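You operate a simulated robot arm through the tools that you are given. There is no shell and no other tool. Be economical: measure what you need, move in short steps, check, and stop when the job is done.

You are at the controls of a simulated robot arm. One attempt, no reset.

Task
Take the white hand lamp and leave it on top of the white shut box with the black band.
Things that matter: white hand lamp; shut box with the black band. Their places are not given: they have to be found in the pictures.

It is judged by the outcome, as a careful person would: the job done as asked, and still so three seconds after it is handed in. It fails if anything else is knocked over, pushed out of place, dropped, spilled or broken.

Robot
A 7-joint arm with a two-finger parallel gripper, fixed in place. Base frame: the origin is at the foot of the arm, x ahead of it, y to its left, z up; the work surface is at about z = 0. Lengths are in m, angles in degrees, forces in N, time in s.
With the tool pointing down near the work surface it reaches from about 0.24 to 0.62 m from the base axis. Its first joint turns from -66.0 to 66.0 degrees. Payload 2.6 kg.
The tool frame sits at the grasp point between the pads (the TCP): z along the fingers, y along the line on which they close. The tips reach 0.03 m beyond it. Largest opening 0.094 m; finger width 0.028, thickness 0.01; the body of the gripper, 0.05 by 0.096 m, starts 0.055 m behind the TCP.
Orientation is that of the tool frame in the base frame, as a unit quaternion [w, x, y, z]. With the fingers straight down and closing along the base's y, the tool's x points along the base's -x, its y along +y and its z along -z.

Tools
- The arm moves only by the tool send_rows. Its argument "commands" is a list of rows, each a list of 7 numbers: the shift along the tool's x, y, z in m, then the turn, a rotation vector about the tool's x, y, z in degrees, then the finger opening in m, from 0 to 0.094. In form: [[tx, ty, tz, ax, ay, az, grip], ...]. A call has 1 to 20 rows; each row is the pose to reach, as a shift and turn from the pose commanded when the call began, along the tool's axes at that moment. Each row takes 0.2 s and may step no farther than 0.05 m and 8.6 degrees from the row before; otherwise, or with a gripper value out of range, the whole call is refused. Where a pose cannot be reached the arm comes as near as it can. A force on the tool above 40 N (or 10 N above the force at the start of the call, whichever is more), or a blocked arm, ends the call early, and 0.2 s more pass. The fingers move at their own pace (about 0.072 m/s each) and stop on an object; they squeeze with about 35 N. The grip force told is the motor's: it shows also when the fingers shut on nothing. Time passes only in rows, and 0.2 s behind the last, so rows that repeat a pose let the fingers close. The reply holds the time, the measured pose of the TCP, the force on the tool along the base axes, the opening and the grip force, in the units named above and with some noise.
- Cameras (640 x 400 px; columns grow to the right, rows downward): "scene" is fixed at [0.0392, 0.4372, 0.5651]; the picture's right is [-0.73, -0.68, 0.00], its down [-0.39, 0.42, -0.82] and it looks along [0.56, -0.60, -0.57] (base axes); focal length 315 px, centre (320, 200). "wrist" rides on the gripper at [-0.037, 0, -0.058] in the tool frame; the picture's right is [0.00, -1.00, 0.00], its down [0.97, 0.00, -0.24] and it looks along [0.24, 0.00, 0.97] (tool axes); focal length 218 px, centre (320, 200).
- capture(camera): a new picture of that camera. The clock stands still meanwhile.
- locate(camera, pixels): there is no depth. For up to 12 entries [column, row, z] of the newest picture of that camera ("zoom" is the newest enlarged one), the place [x, y] in the base frame at which the ray of that pixel passes the height z, good to about 0.002 m. The clock stands still meanwhile.
- close_up(camera, box): a new picture of the part [left, top, right, bottom] of that camera's present view, enlarged. The clock stands still meanwhile.
- hand_in(): hands the job in; it is judged then, once.

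Work in short steps. Measure before you move; look again where a grasp or a placing could have gone wrong, and mend it. You have 60 turns and 26 pictures in all, those below and enlarged ones among them. Open the gripper and draw the arm clear of the work before you hand the job in, unless the task says otherwise; then end with one line.

The tools are called after "Emit:" as name(argument=value, ...) on one line, values as JSON. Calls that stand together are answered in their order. send_rows: Moves the arm, as the interface text tells. Its arguments: {"type":"object","properties":{"commands":{"type":"array","items":{"type":"array","items":{"type":"number"}}}},"required":["commands"]} The other tools are called the same way: capture (camera) takes a picture; locate (camera, pixels) gives the place at which the rays of pixels pass given heights; close_up (camera, box) takes an enlarged picture of a part of a camera's view; hand_in () hands the job in.

At the start:

```text
time_s: 0.0
tool_pos: [0.3414, 0.1211, 0.3599]
ee_rot: [0.0, 0.0, 1.0, 0.001]
contact_force: [-1.2, 0.3, 0.5]
grip_width: 0.0943
finger_force: 0.2
```

scene: 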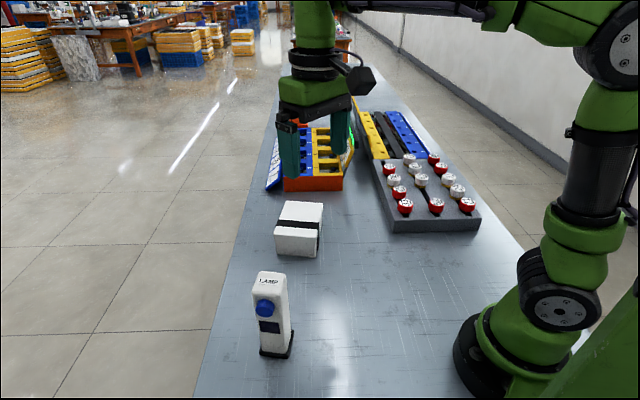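
wrist: 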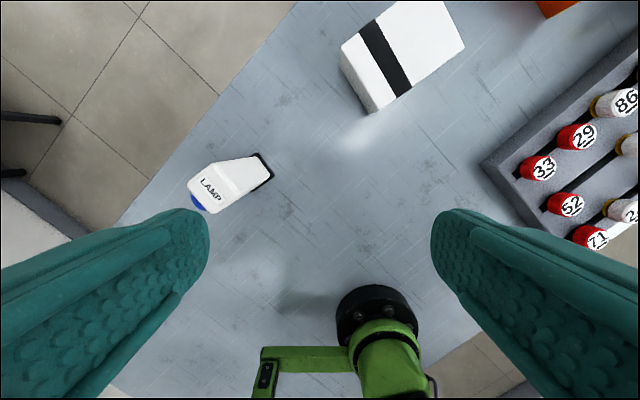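

The lamp stands upright near scene (275,315), the box at (298,230). I'll take enlarged views to measure both.

Emit:
close_up(camera="scene", box=[220, 180, 380, 380])

Emit:
close_up(camera="wrist", box=[170, 0, 490, 220])

```text
2.00 times, centred on (300, 280) of scene
```

zoom: 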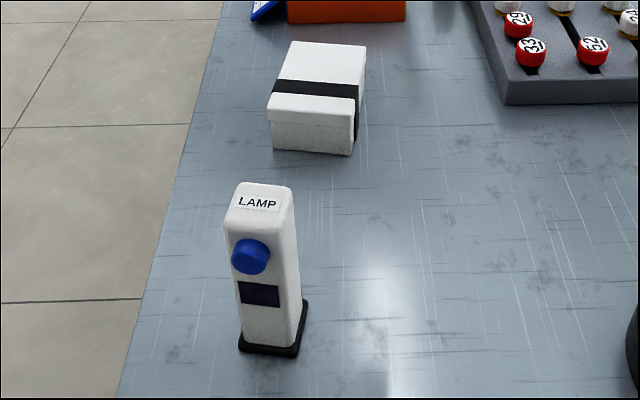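

```text
1.82 times, centred on (330, 110) of wrist
```

zoom: 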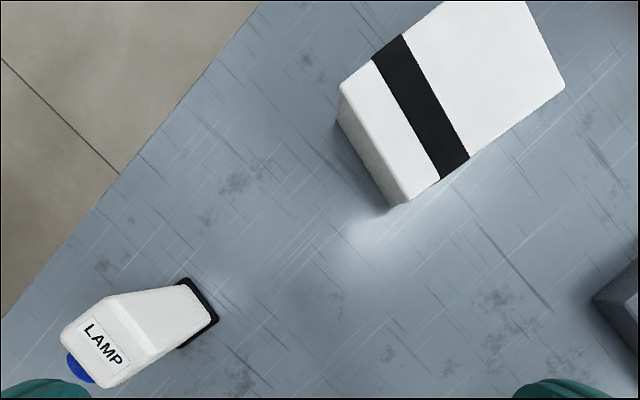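

Lamp base corners in scene are about (259,355), (287,358), (294,330). I'll locate these, the lamp top, and the box corners at several heights from both cameras.

Emit:
locate(camera="scene", pixels=[[259, 355, 0], [287.5, 358.5, 0], [294, 330, 0], [276.5, 255, 0], [314.5, 258, 0], [274, 231, 0.05], [317, 234, 0.05], [323, 203, 0.05], [285, 201, 0.05], [274, 231, 0.07], [317, 234, 0.07], [323, 203, 0.07]])

Emit:
locate(camera="zoom", pixels=[[187, 278, 0.0], [218, 320, 0.0], [338, 85, 0.05], [408, 203, 0.05], [565, 88, 0.05], [338, 85, 0.07], [408, 203, 0.07], [565, 88, 0.07], [62, 340, 0.13], [105, 297, 0.13], [155, 350, 0.13], [112, 387, 0.13]])

Emit:
locate(camera="scene", pixels=[[257, 272, 0.13], [286, 275, 0.13], [257, 272, 0.16], [286, 275, 0.16], [254, 290, 0.13], [282, 297, 0.13], [254, 290, 0.16], [282, 297, 0.16]])

```text
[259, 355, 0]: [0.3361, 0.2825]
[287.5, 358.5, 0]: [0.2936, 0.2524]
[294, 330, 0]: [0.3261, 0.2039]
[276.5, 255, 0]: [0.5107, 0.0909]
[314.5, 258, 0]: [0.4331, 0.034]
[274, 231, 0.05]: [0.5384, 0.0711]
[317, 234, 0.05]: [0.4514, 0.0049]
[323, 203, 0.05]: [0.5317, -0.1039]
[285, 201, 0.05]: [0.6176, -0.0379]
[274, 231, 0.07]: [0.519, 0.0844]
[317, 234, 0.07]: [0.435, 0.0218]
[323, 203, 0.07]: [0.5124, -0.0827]
```

```text
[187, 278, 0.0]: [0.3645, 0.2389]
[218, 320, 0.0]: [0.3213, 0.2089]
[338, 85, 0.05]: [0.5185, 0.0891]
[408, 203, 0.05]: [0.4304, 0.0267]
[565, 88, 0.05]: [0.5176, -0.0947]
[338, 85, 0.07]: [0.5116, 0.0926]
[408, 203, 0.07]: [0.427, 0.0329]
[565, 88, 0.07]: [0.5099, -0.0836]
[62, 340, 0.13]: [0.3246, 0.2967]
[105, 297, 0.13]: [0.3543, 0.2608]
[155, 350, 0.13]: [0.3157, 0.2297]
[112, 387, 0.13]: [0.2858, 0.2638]
```

```text
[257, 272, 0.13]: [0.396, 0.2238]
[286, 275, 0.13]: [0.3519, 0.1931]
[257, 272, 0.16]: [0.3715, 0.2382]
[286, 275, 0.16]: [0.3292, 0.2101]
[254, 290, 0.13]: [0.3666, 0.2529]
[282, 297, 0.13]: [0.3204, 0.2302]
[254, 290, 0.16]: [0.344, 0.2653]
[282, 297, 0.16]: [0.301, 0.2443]
```

Box top is about z≈0.08, with centre near (0.507, 0.008) and size 0.10×0.135, yaw 35°. The lamp is centred near (0.328, 0.245), about 0.165 tall and 0.045 wide, also at 35° yaw, with the button on its +y/−x face. I'll turn so the fingers close along (0.82, 0.57) and move above the lamp.

Emit:
send_rows(commands=[[0.0017, 0.0155, 0, 0, 0, 6.9, 0.094], [0.0034, 0.031, 0, 0, 0, 13.8, 0.094], [0.005, 0.0465, 0, 0, 0, 20.6, 0.094], [0.0067, 0.062, 0, 0, 0, 27.5, 0.094], [0.0084, 0.0775, 0, 0, 0, 34.4, 0.094], [0.01, 0.093, 0, 0, 0, 41.2, 0.094], [0.0117, 0.1085, 0, 0, 0, 48.1, 0.094], [0.0134, 0.124, 0, 0, 0, 55, 0.094], [0.0134, 0.124, 0, 0, 0, 55, 0.094], [0.0134, 0.124, 0, 0, 0, 55, 0.094]])

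Emit:
capture(camera="wrist")

Emit:
capture(camera="scene")

```text
time_s: 2.2
tool_pos: [0.3276, 0.2437, 0.3606]
ee_rot: [0.0, 0.462, 0.887, 0.0]
contact_force: [0.3, 0.5, 1.0]
grip_width: 0.0939
finger_force: 0.1
```

```text
21 pictures are left
```

wrist: 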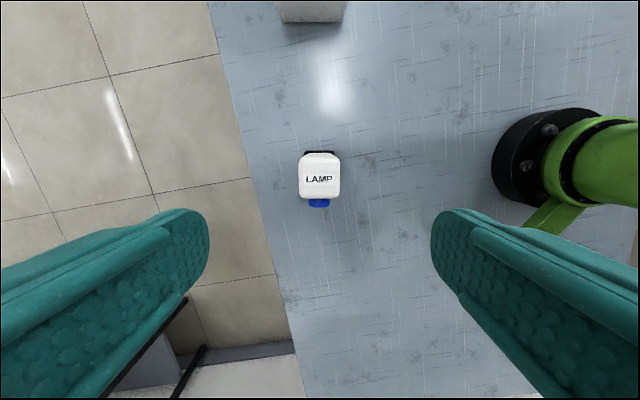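

```text
20 pictures are left
```

scene: 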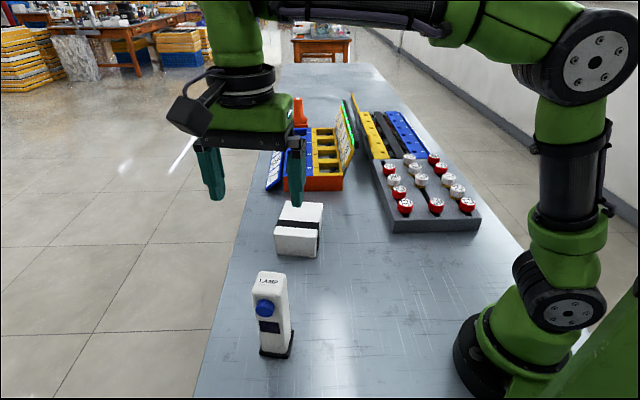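

The lamp is aligned and centred in the wrist view (columns 298–341). I'll check where its top edges fall.

Emit:
locate(camera="wrist", pixels=[[319, 154, 0.16], [319, 199, 0.16], [298, 178, 0.16], [341, 178, 0.16], [319, 150, 0.0]])

Emit:
close_up(camera="wrist", box=[270, 130, 370, 230])

```text
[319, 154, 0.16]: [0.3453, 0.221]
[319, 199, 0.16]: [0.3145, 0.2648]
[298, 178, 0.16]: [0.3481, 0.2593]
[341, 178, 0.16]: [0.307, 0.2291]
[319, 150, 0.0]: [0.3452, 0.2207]
```

```text
4.00 times, centred on (320, 180) of wrist
```

zoom: 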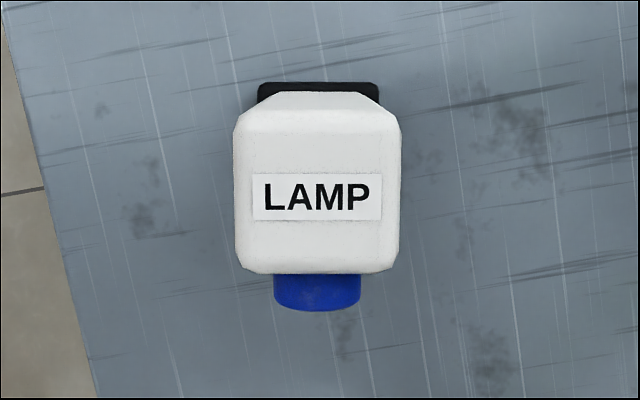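

Top centre is ≈(0.329, 0.243), and the TCP is within 2 mm of it. I'll descend to z≈0.13.

Emit:
send_rows(commands=[[0, 0.001, 0.03, 0, 0, 0, 0.094], [0, 0.001, 0.06, 0, 0, 0, 0.094], [0, 0.001, 0.09, 0, 0, 0, 0.094], [0, 0.001, 0.12, 0, 0, 0, 0.094], [0, 0.001, 0.14, 0, 0, 0, 0.094], [0, 0.001, 0.16, 0, 0, 0, 0.094], [0, 0.001, 0.18, 0, 0, 0, 0.094], [0, 0.001, 0.195, 0, 0, 0, 0.094], [0, 0.001, 0.21, 0, 0, 0, 0.094], [0, 0.001, 0.22, 0, 0, 0, 0.094], [0, 0.001, 0.228, 0, 0, 0, 0.094], [0, 0.001, 0.228, 0, 0, 0, 0.094]])

Emit:
capture(camera="scene")

```text
time_s: 4.8
tool_pos: [0.3275, 0.245, 0.1324]
ee_rot: [0.0, 0.462, 0.887, 0.0]
contact_force: [-0.5, -0.4, 0.0]
grip_width: 0.0938
finger_force: 0.0
```

```text
18 pictures are left
```

scene: 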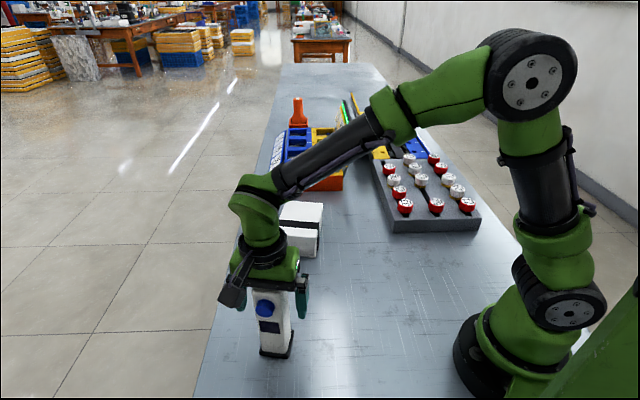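

The fingers straddle the upper lamp with no contact force. I'll close them.

Emit:
send_rows(commands=[[0, 0, 0, 0, 0, 0, 0.07], [0, 0, 0, 0, 0, 0, 0.06], [0, 0, 0, 0, 0, 0, 0.05], [0, 0, 0, 0, 0, 0, 0.04], [0, 0, 0, 0, 0, 0, 0.03], [0, 0, 0, 0, 0, 0, 0.03], [0, 0, 0, 0, 0, 0, 0.03]])

```text
time_s: 6.4
tool_pos: [0.3284, 0.2453, 0.1329]
ee_rot: [0.001, 0.462, 0.887, 0.0]
contact_force: [-0.2, 0.2, 0.9]
grip_width: 0.0519
finger_force: 34.9
```

It's gripped at 0.052 m with 35 N. I'll lift by 0.13 and check.

Emit:
send_rows(commands=[[0, 0, -0.01, 0, 0, 0, 0.03], [0, 0, -0.025, 0, 0, 0, 0.03], [0, 0, -0.045, 0, 0, 0, 0.03], [0, 0, -0.065, 0, 0, 0, 0.03], [0, 0, -0.085, 0, 0, 0, 0.03], [0, 0, -0.105, 0, 0, 0, 0.03], [0, 0, -0.12, 0, 0, 0, 0.03], [0, 0, -0.13, 0, 0, 0, 0.03], [0, 0, -0.13, 0, 0, 0, 0.03]])

Emit:
close_up(camera="scene", box=[180, 130, 340, 390])

```text
time_s: 8.4
tool_pos: [0.3285, 0.2445, 0.2629]
ee_rot: [0.001, 0.461, 0.887, -0.001]
contact_force: [-0.5, -0.3, -1.6]
grip_width: 0.0521
finger_force: 34.6
```

```text
1.54 times, centred on (260, 260) of scene
```

zoom: 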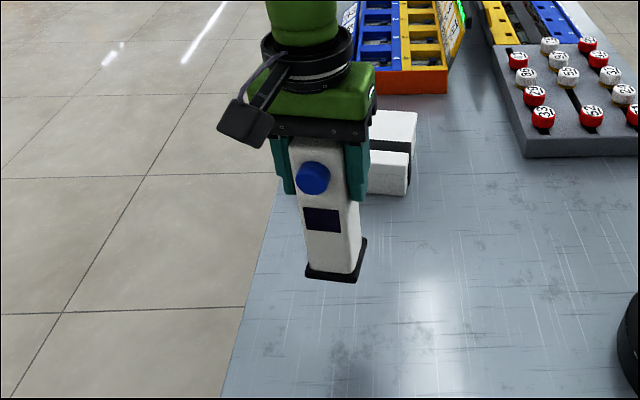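

Lifted and upright. I'll travel level to above the box centre (0.507, 0.008): a tool shift of x −0.296, y +0.010.

Emit:
send_rows(commands=[[-0.01, 0, 0, 0, 0, 0, 0.03], [-0.03, 0.001, 0, 0, 0, 0, 0.03], [-0.055, 0.002, 0, 0, 0, 0, 0.03], [-0.08, 0.003, 0, 0, 0, 0, 0.03], [-0.105, 0.004, 0, 0, 0, 0, 0.03], [-0.13, 0.005, 0, 0, 0, 0, 0.03], [-0.155, 0.006, 0, 0, 0, 0, 0.03], [-0.18, 0.007, 0, 0, 0, 0, 0.03], [-0.205, 0.008, 0, 0, 0, 0, 0.03], [-0.23, 0.009, 0, 0, 0, 0, 0.03], [-0.255, 0.01, 0, 0, 0, 0, 0.03], [-0.275, 0.01, 0, 0, 0, 0, 0.03], [-0.288, 0.01, 0, 0, 0, 0, 0.03], [-0.296, 0.01, 0, 0, 0, 0, 0.03], [-0.296, 0.01, 0, 0, 0, 0, 0.03], [-0.296, 0.01, 0, 0, 0, 0, 0.03]])

Emit:
close_up(camera="scene", box=[220, 100, 380, 280])

Emit:
capture(camera="wrist")

```text
time_s: 11.8
tool_pos: [0.5052, 0.0082, 0.2635]
ee_rot: [0.0, 0.461, 0.887, 0.0]
contact_force: [0.3, -0.8, -2.6]
grip_width: 0.0519
finger_force: 35.2
```

```text
2.22 times, centred on (300, 190) of scene
```

zoom: 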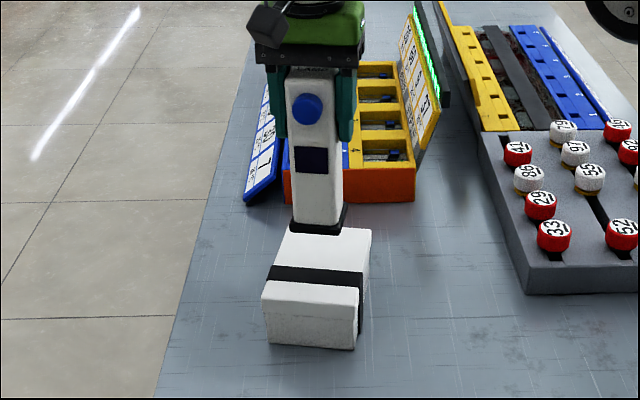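

```text
15 pictures are left
```

wrist: 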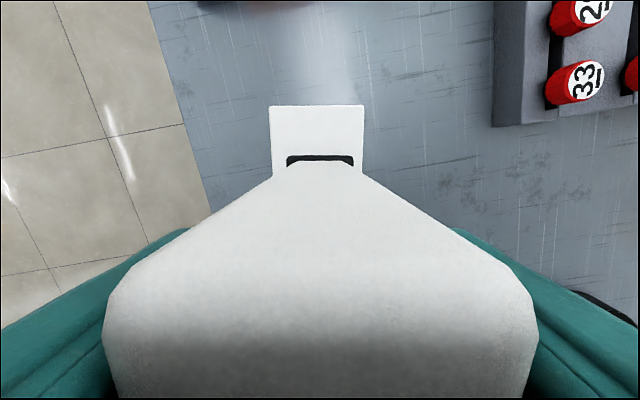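

The lamp base (columns 286–353) is centred over the box (270–364). I'll check the fore-aft margin and box height before lowering.

Emit:
locate(camera="wrist", pixels=[[270, 105, 0.08], [364, 105, 0.08], [286, 157, 0.131], [353, 157, 0.131]])

Emit:
locate(camera="zoom", pixels=[[262, 296, 0.08], [358, 307, 0.08], [371, 232, 0.08], [268, 342, 0.0], [354, 350, 0.0]])

```text
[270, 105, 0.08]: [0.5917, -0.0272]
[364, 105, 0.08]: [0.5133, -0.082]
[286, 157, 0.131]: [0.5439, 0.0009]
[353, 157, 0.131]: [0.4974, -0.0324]
```

```text
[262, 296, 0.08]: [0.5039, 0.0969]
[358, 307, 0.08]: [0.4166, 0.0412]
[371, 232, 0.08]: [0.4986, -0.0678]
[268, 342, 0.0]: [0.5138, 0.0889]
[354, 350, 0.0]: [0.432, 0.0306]
```

Box centre refines to ≈(0.512, 0.004), with the top at 0.073–0.08. I'll shift a few mm and lower to just above contact.

Emit:
send_rows(commands=[[-0.003, 0.001, 0.005, 0, 0, 0, 0.03], [-0.007, 0.003, 0.015, 0, 0, 0, 0.03], [-0.007, 0.003, 0.025, 0, 0, 0, 0.03], [-0.007, 0.003, 0.035, 0, 0, 0, 0.03], [-0.007, 0.003, 0.042, 0, 0, 0, 0.03], [-0.007, 0.003, 0.046, 0, 0, 0, 0.03], [-0.007, 0.003, 0.046, 0, 0, 0, 0.03]])

Emit:
close_up(camera="scene", box=[240, 150, 360, 270])

```text
time_s: 13.4
tool_pos: [0.513, 0.0049, 0.2156]
ee_rot: [0.001, 0.462, 0.887, 0.0]
contact_force: [-0.5, 0.2, -2.6]
grip_width: 0.0522
finger_force: 35.4
```

```text
3.33 times, centred on (300, 210) of scene
```

zoom: 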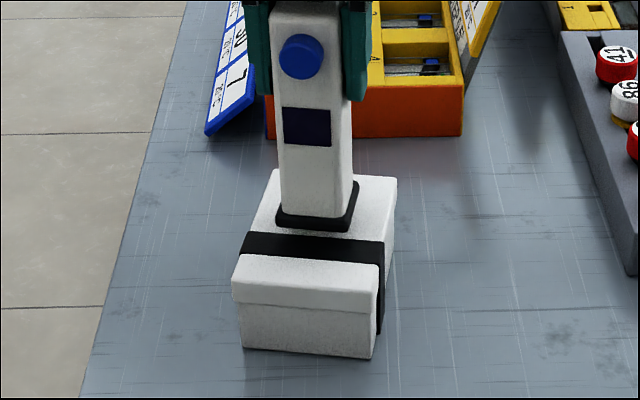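

Still hanging (−2.6 N) just above the top. I'll lower in millimetre steps while watching the force.

Emit:
send_rows(commands=[[0, 0, 0.001, 0, 0, 0, 0.03], [0, 0, 0.002, 0, 0, 0, 0.03], [0, 0, 0.003, 0, 0, 0, 0.03], [0, 0, 0.004, 0, 0, 0, 0.03], [0, 0, 0.004, 0, 0, 0, 0.03]])

```text
time_s: 14.6
tool_pos: [0.5121, 0.004, 0.2126]
ee_rot: [0.0, 0.463, 0.887, 0.001]
contact_force: [0.4, -0.6, -1.5]
grip_width: 0.0519
finger_force: 35.5
```

No contact yet; I'll continue down 3 mm.

Emit:
send_rows(commands=[[0, 0, 0.001, 0, 0, 0, 0.03], [0, 0, 0.002, 0, 0, 0, 0.03], [0, 0, 0.003, 0, 0, 0, 0.03], [0, 0, 0.003, 0, 0, 0, 0.03]])

```text
time_s: 15.6
tool_pos: [0.5126, 0.0054, 0.2093]
ee_rot: [0.0, 0.461, 0.887, 0.0]
contact_force: [0.7, -0.5, -2.8]
grip_width: 0.0522
finger_force: 35.0
```

Still −2.8 N, so it's hanging. Another 2 mm.

Emit:
send_rows(commands=[[0, 0, 0.001, 0, 0, 0, 0.03], [0, 0, 0.002, 0, 0, 0, 0.03], [0, 0, 0.002, 0, 0, 0, 0.03]])

Emit:
close_up(camera="scene", box=[240, 150, 360, 270])

```text
time_s: 16.4
tool_pos: [0.5121, 0.004, 0.2075]
ee_rot: [0.0, 0.462, 0.887, 0.0]
contact_force: [0.5, 0.7, -2.1]
grip_width: 0.0519
finger_force: 35.0
```

```text
3.33 times, centred on (300, 210) of scene
```

zoom: 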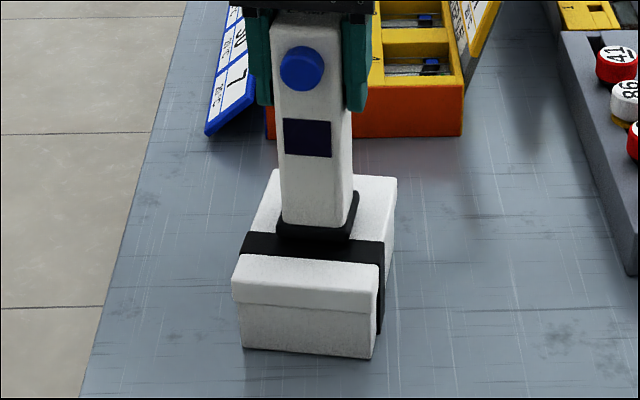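

Nearly down, but the force still shows it hanging. I'll go 2 mm further.

Emit:
send_rows(commands=[[0, 0, 0.001, 0, 0, 0, 0.03], [0, 0, 0.002, 0, 0, 0, 0.03], [0, 0, 0.002, 0, 0, 0, 0.03]])

```text
time_s: 17.2
tool_pos: [0.5136, 0.004, 0.2045]
ee_rot: [0.0, 0.462, 0.887, 0.0]
contact_force: [-0.4, 0.1, -1.4]
grip_width: 0.052
finger_force: 34.9
```

Force is ambiguous at −1.4 N; another 1.5 mm.

Emit:
send_rows(commands=[[0, 0, 0.0008, 0, 0, 0, 0.03], [0, 0, 0.0015, 0, 0, 0, 0.03], [0, 0, 0.0015, 0, 0, 0, 0.03]])

```text
time_s: 18.0
tool_pos: [0.5131, 0.0048, 0.2046]
ee_rot: [0.0, 0.461, 0.887, 0.0]
contact_force: [-0.6, -1.1, -2.1]
grip_width: 0.052
finger_force: 34.6
```

Still −2.1 N, so I'll go another 1.5 mm.

Emit:
send_rows(commands=[[0, 0, 0.0008, 0, 0, 0, 0.03], [0, 0, 0.0015, 0, 0, 0, 0.03], [0, 0, 0.0015, 0, 0, 0, 0.03]])

Emit:
close_up(camera="scene", box=[240, 150, 360, 270])

```text
time_s: 18.8
tool_pos: [0.5128, 0.003, 0.2024]
ee_rot: [0.0, 0.462, 0.887, 0.0]
contact_force: [0.0, -0.5, 0.5]
grip_width: 0.0519
finger_force: 34.9
```

```text
3.33 times, centred on (300, 210) of scene
```

zoom: 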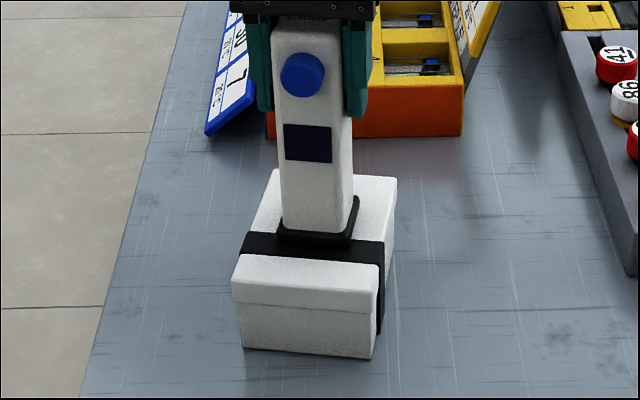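

Force rose to about +0.5 N, so contact is likely. I'll confirm with 1 mm more.

Emit:
send_rows(commands=[[0, 0, 0.0005, 0, 0, 0, 0.03], [0, 0, 0.001, 0, 0, 0, 0.03], [0, 0, 0.001, 0, 0, 0, 0.03]])

```text
time_s: 19.6
tool_pos: [0.5143, 0.0039, 0.2039]
ee_rot: [0.001, 0.462, 0.887, 0.001]
contact_force: [-5.2, 0.4, 12.6]
grip_width: 0.0518
finger_force: 35.2
```

Firm contact at 12.6 N. I'll ease back 0.8 mm and open the fingers gradually.

Emit:
send_rows(commands=[[0, 0, -0.0008, 0, 0, 0, 0.03], [0, 0, -0.0008, 0, 0, 0, 0.03], [0, 0, -0.0008, 0, 0, 0, 0.054], [0, 0, -0.0008, 0, 0, 0, 0.06], [0, 0, -0.0008, 0, 0, 0, 0.07], [0, 0, -0.0008, 0, 0, 0, 0.08], [0, 0, -0.0008, 0, 0, 0, 0.094], [0, 0, -0.0008, 0, 0, 0, 0.094]])

Emit:
close_up(camera="scene", box=[240, 110, 360, 270])

```text
time_s: 21.4
tool_pos: [0.5131, 0.0057, 0.2034]
ee_rot: [0.0, 0.462, 0.887, 0.0]
contact_force: [-0.1, 0.3, 0.0]
grip_width: 0.094
finger_force: 0.0
```

```text
2.50 times, centred on (300, 190) of scene
```

zoom: 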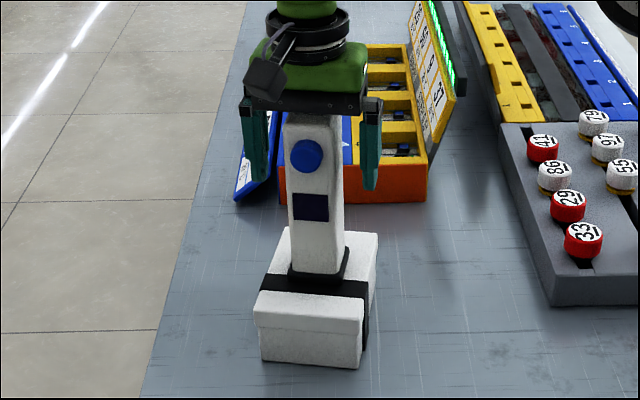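

The lamp stands released and upright on the box. I'll rise straight up, clear of the lamp.

Emit:
send_rows(commands=[[0, 0, -0.01, 0, 0, 0, 0.094], [0, 0, -0.03, 0, 0, 0, 0.094], [0, 0, -0.05, 0, 0, 0, 0.094], [0, 0, -0.075, 0, 0, 0, 0.094], [0, 0, -0.1, 0, 0, 0, 0.094], [0, 0, -0.125, 0, 0, 0, 0.094], [0, 0, -0.145, 0, 0, 0, 0.094], [0.03, 0, -0.15, 0, 0, 0, 0.094], [0.06, 0, -0.15, 0, 0, 0, 0.094], [0.09, 0, -0.15, 0, 0, 0, 0.094], [0.12, 0, -0.15, 0, 0, 0, 0.094], [0.15, 0, -0.15, 0, 0, 0, 0.094], [0.15, 0, -0.15, 0, 0, 0, 0.094]])

Emit:
capture(camera="scene")

Emit:
capture(camera="wrist")

```text
time_s: 24.2
tool_pos: [0.4263, 0.1294, 0.3537]
ee_rot: [0.0, 0.461, 0.887, 0.0]
contact_force: [-0.7, -1.0, 0.5]
grip_width: 0.0939
finger_force: 0.0
```

```text
10 pictures are left
```

scene: 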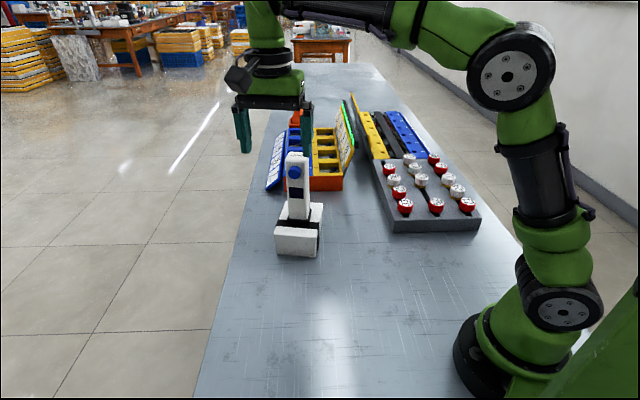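

```text
9 pictures are left
```

wrist: 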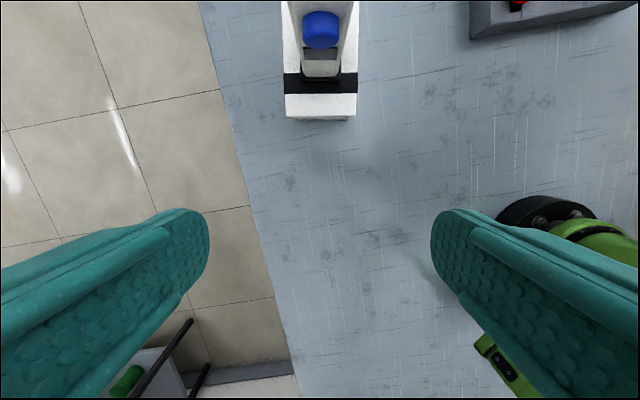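

The lamp stands upright on the box, nothing else has moved, the gripper is open and the arm is clear. I'm handing in.

Emit:
hand_in()

```text
The job is handed in.
```

The white hand lamp is standing upright on top of the white box with the black band, and the job is handed in with the gripper open and the arm clear.
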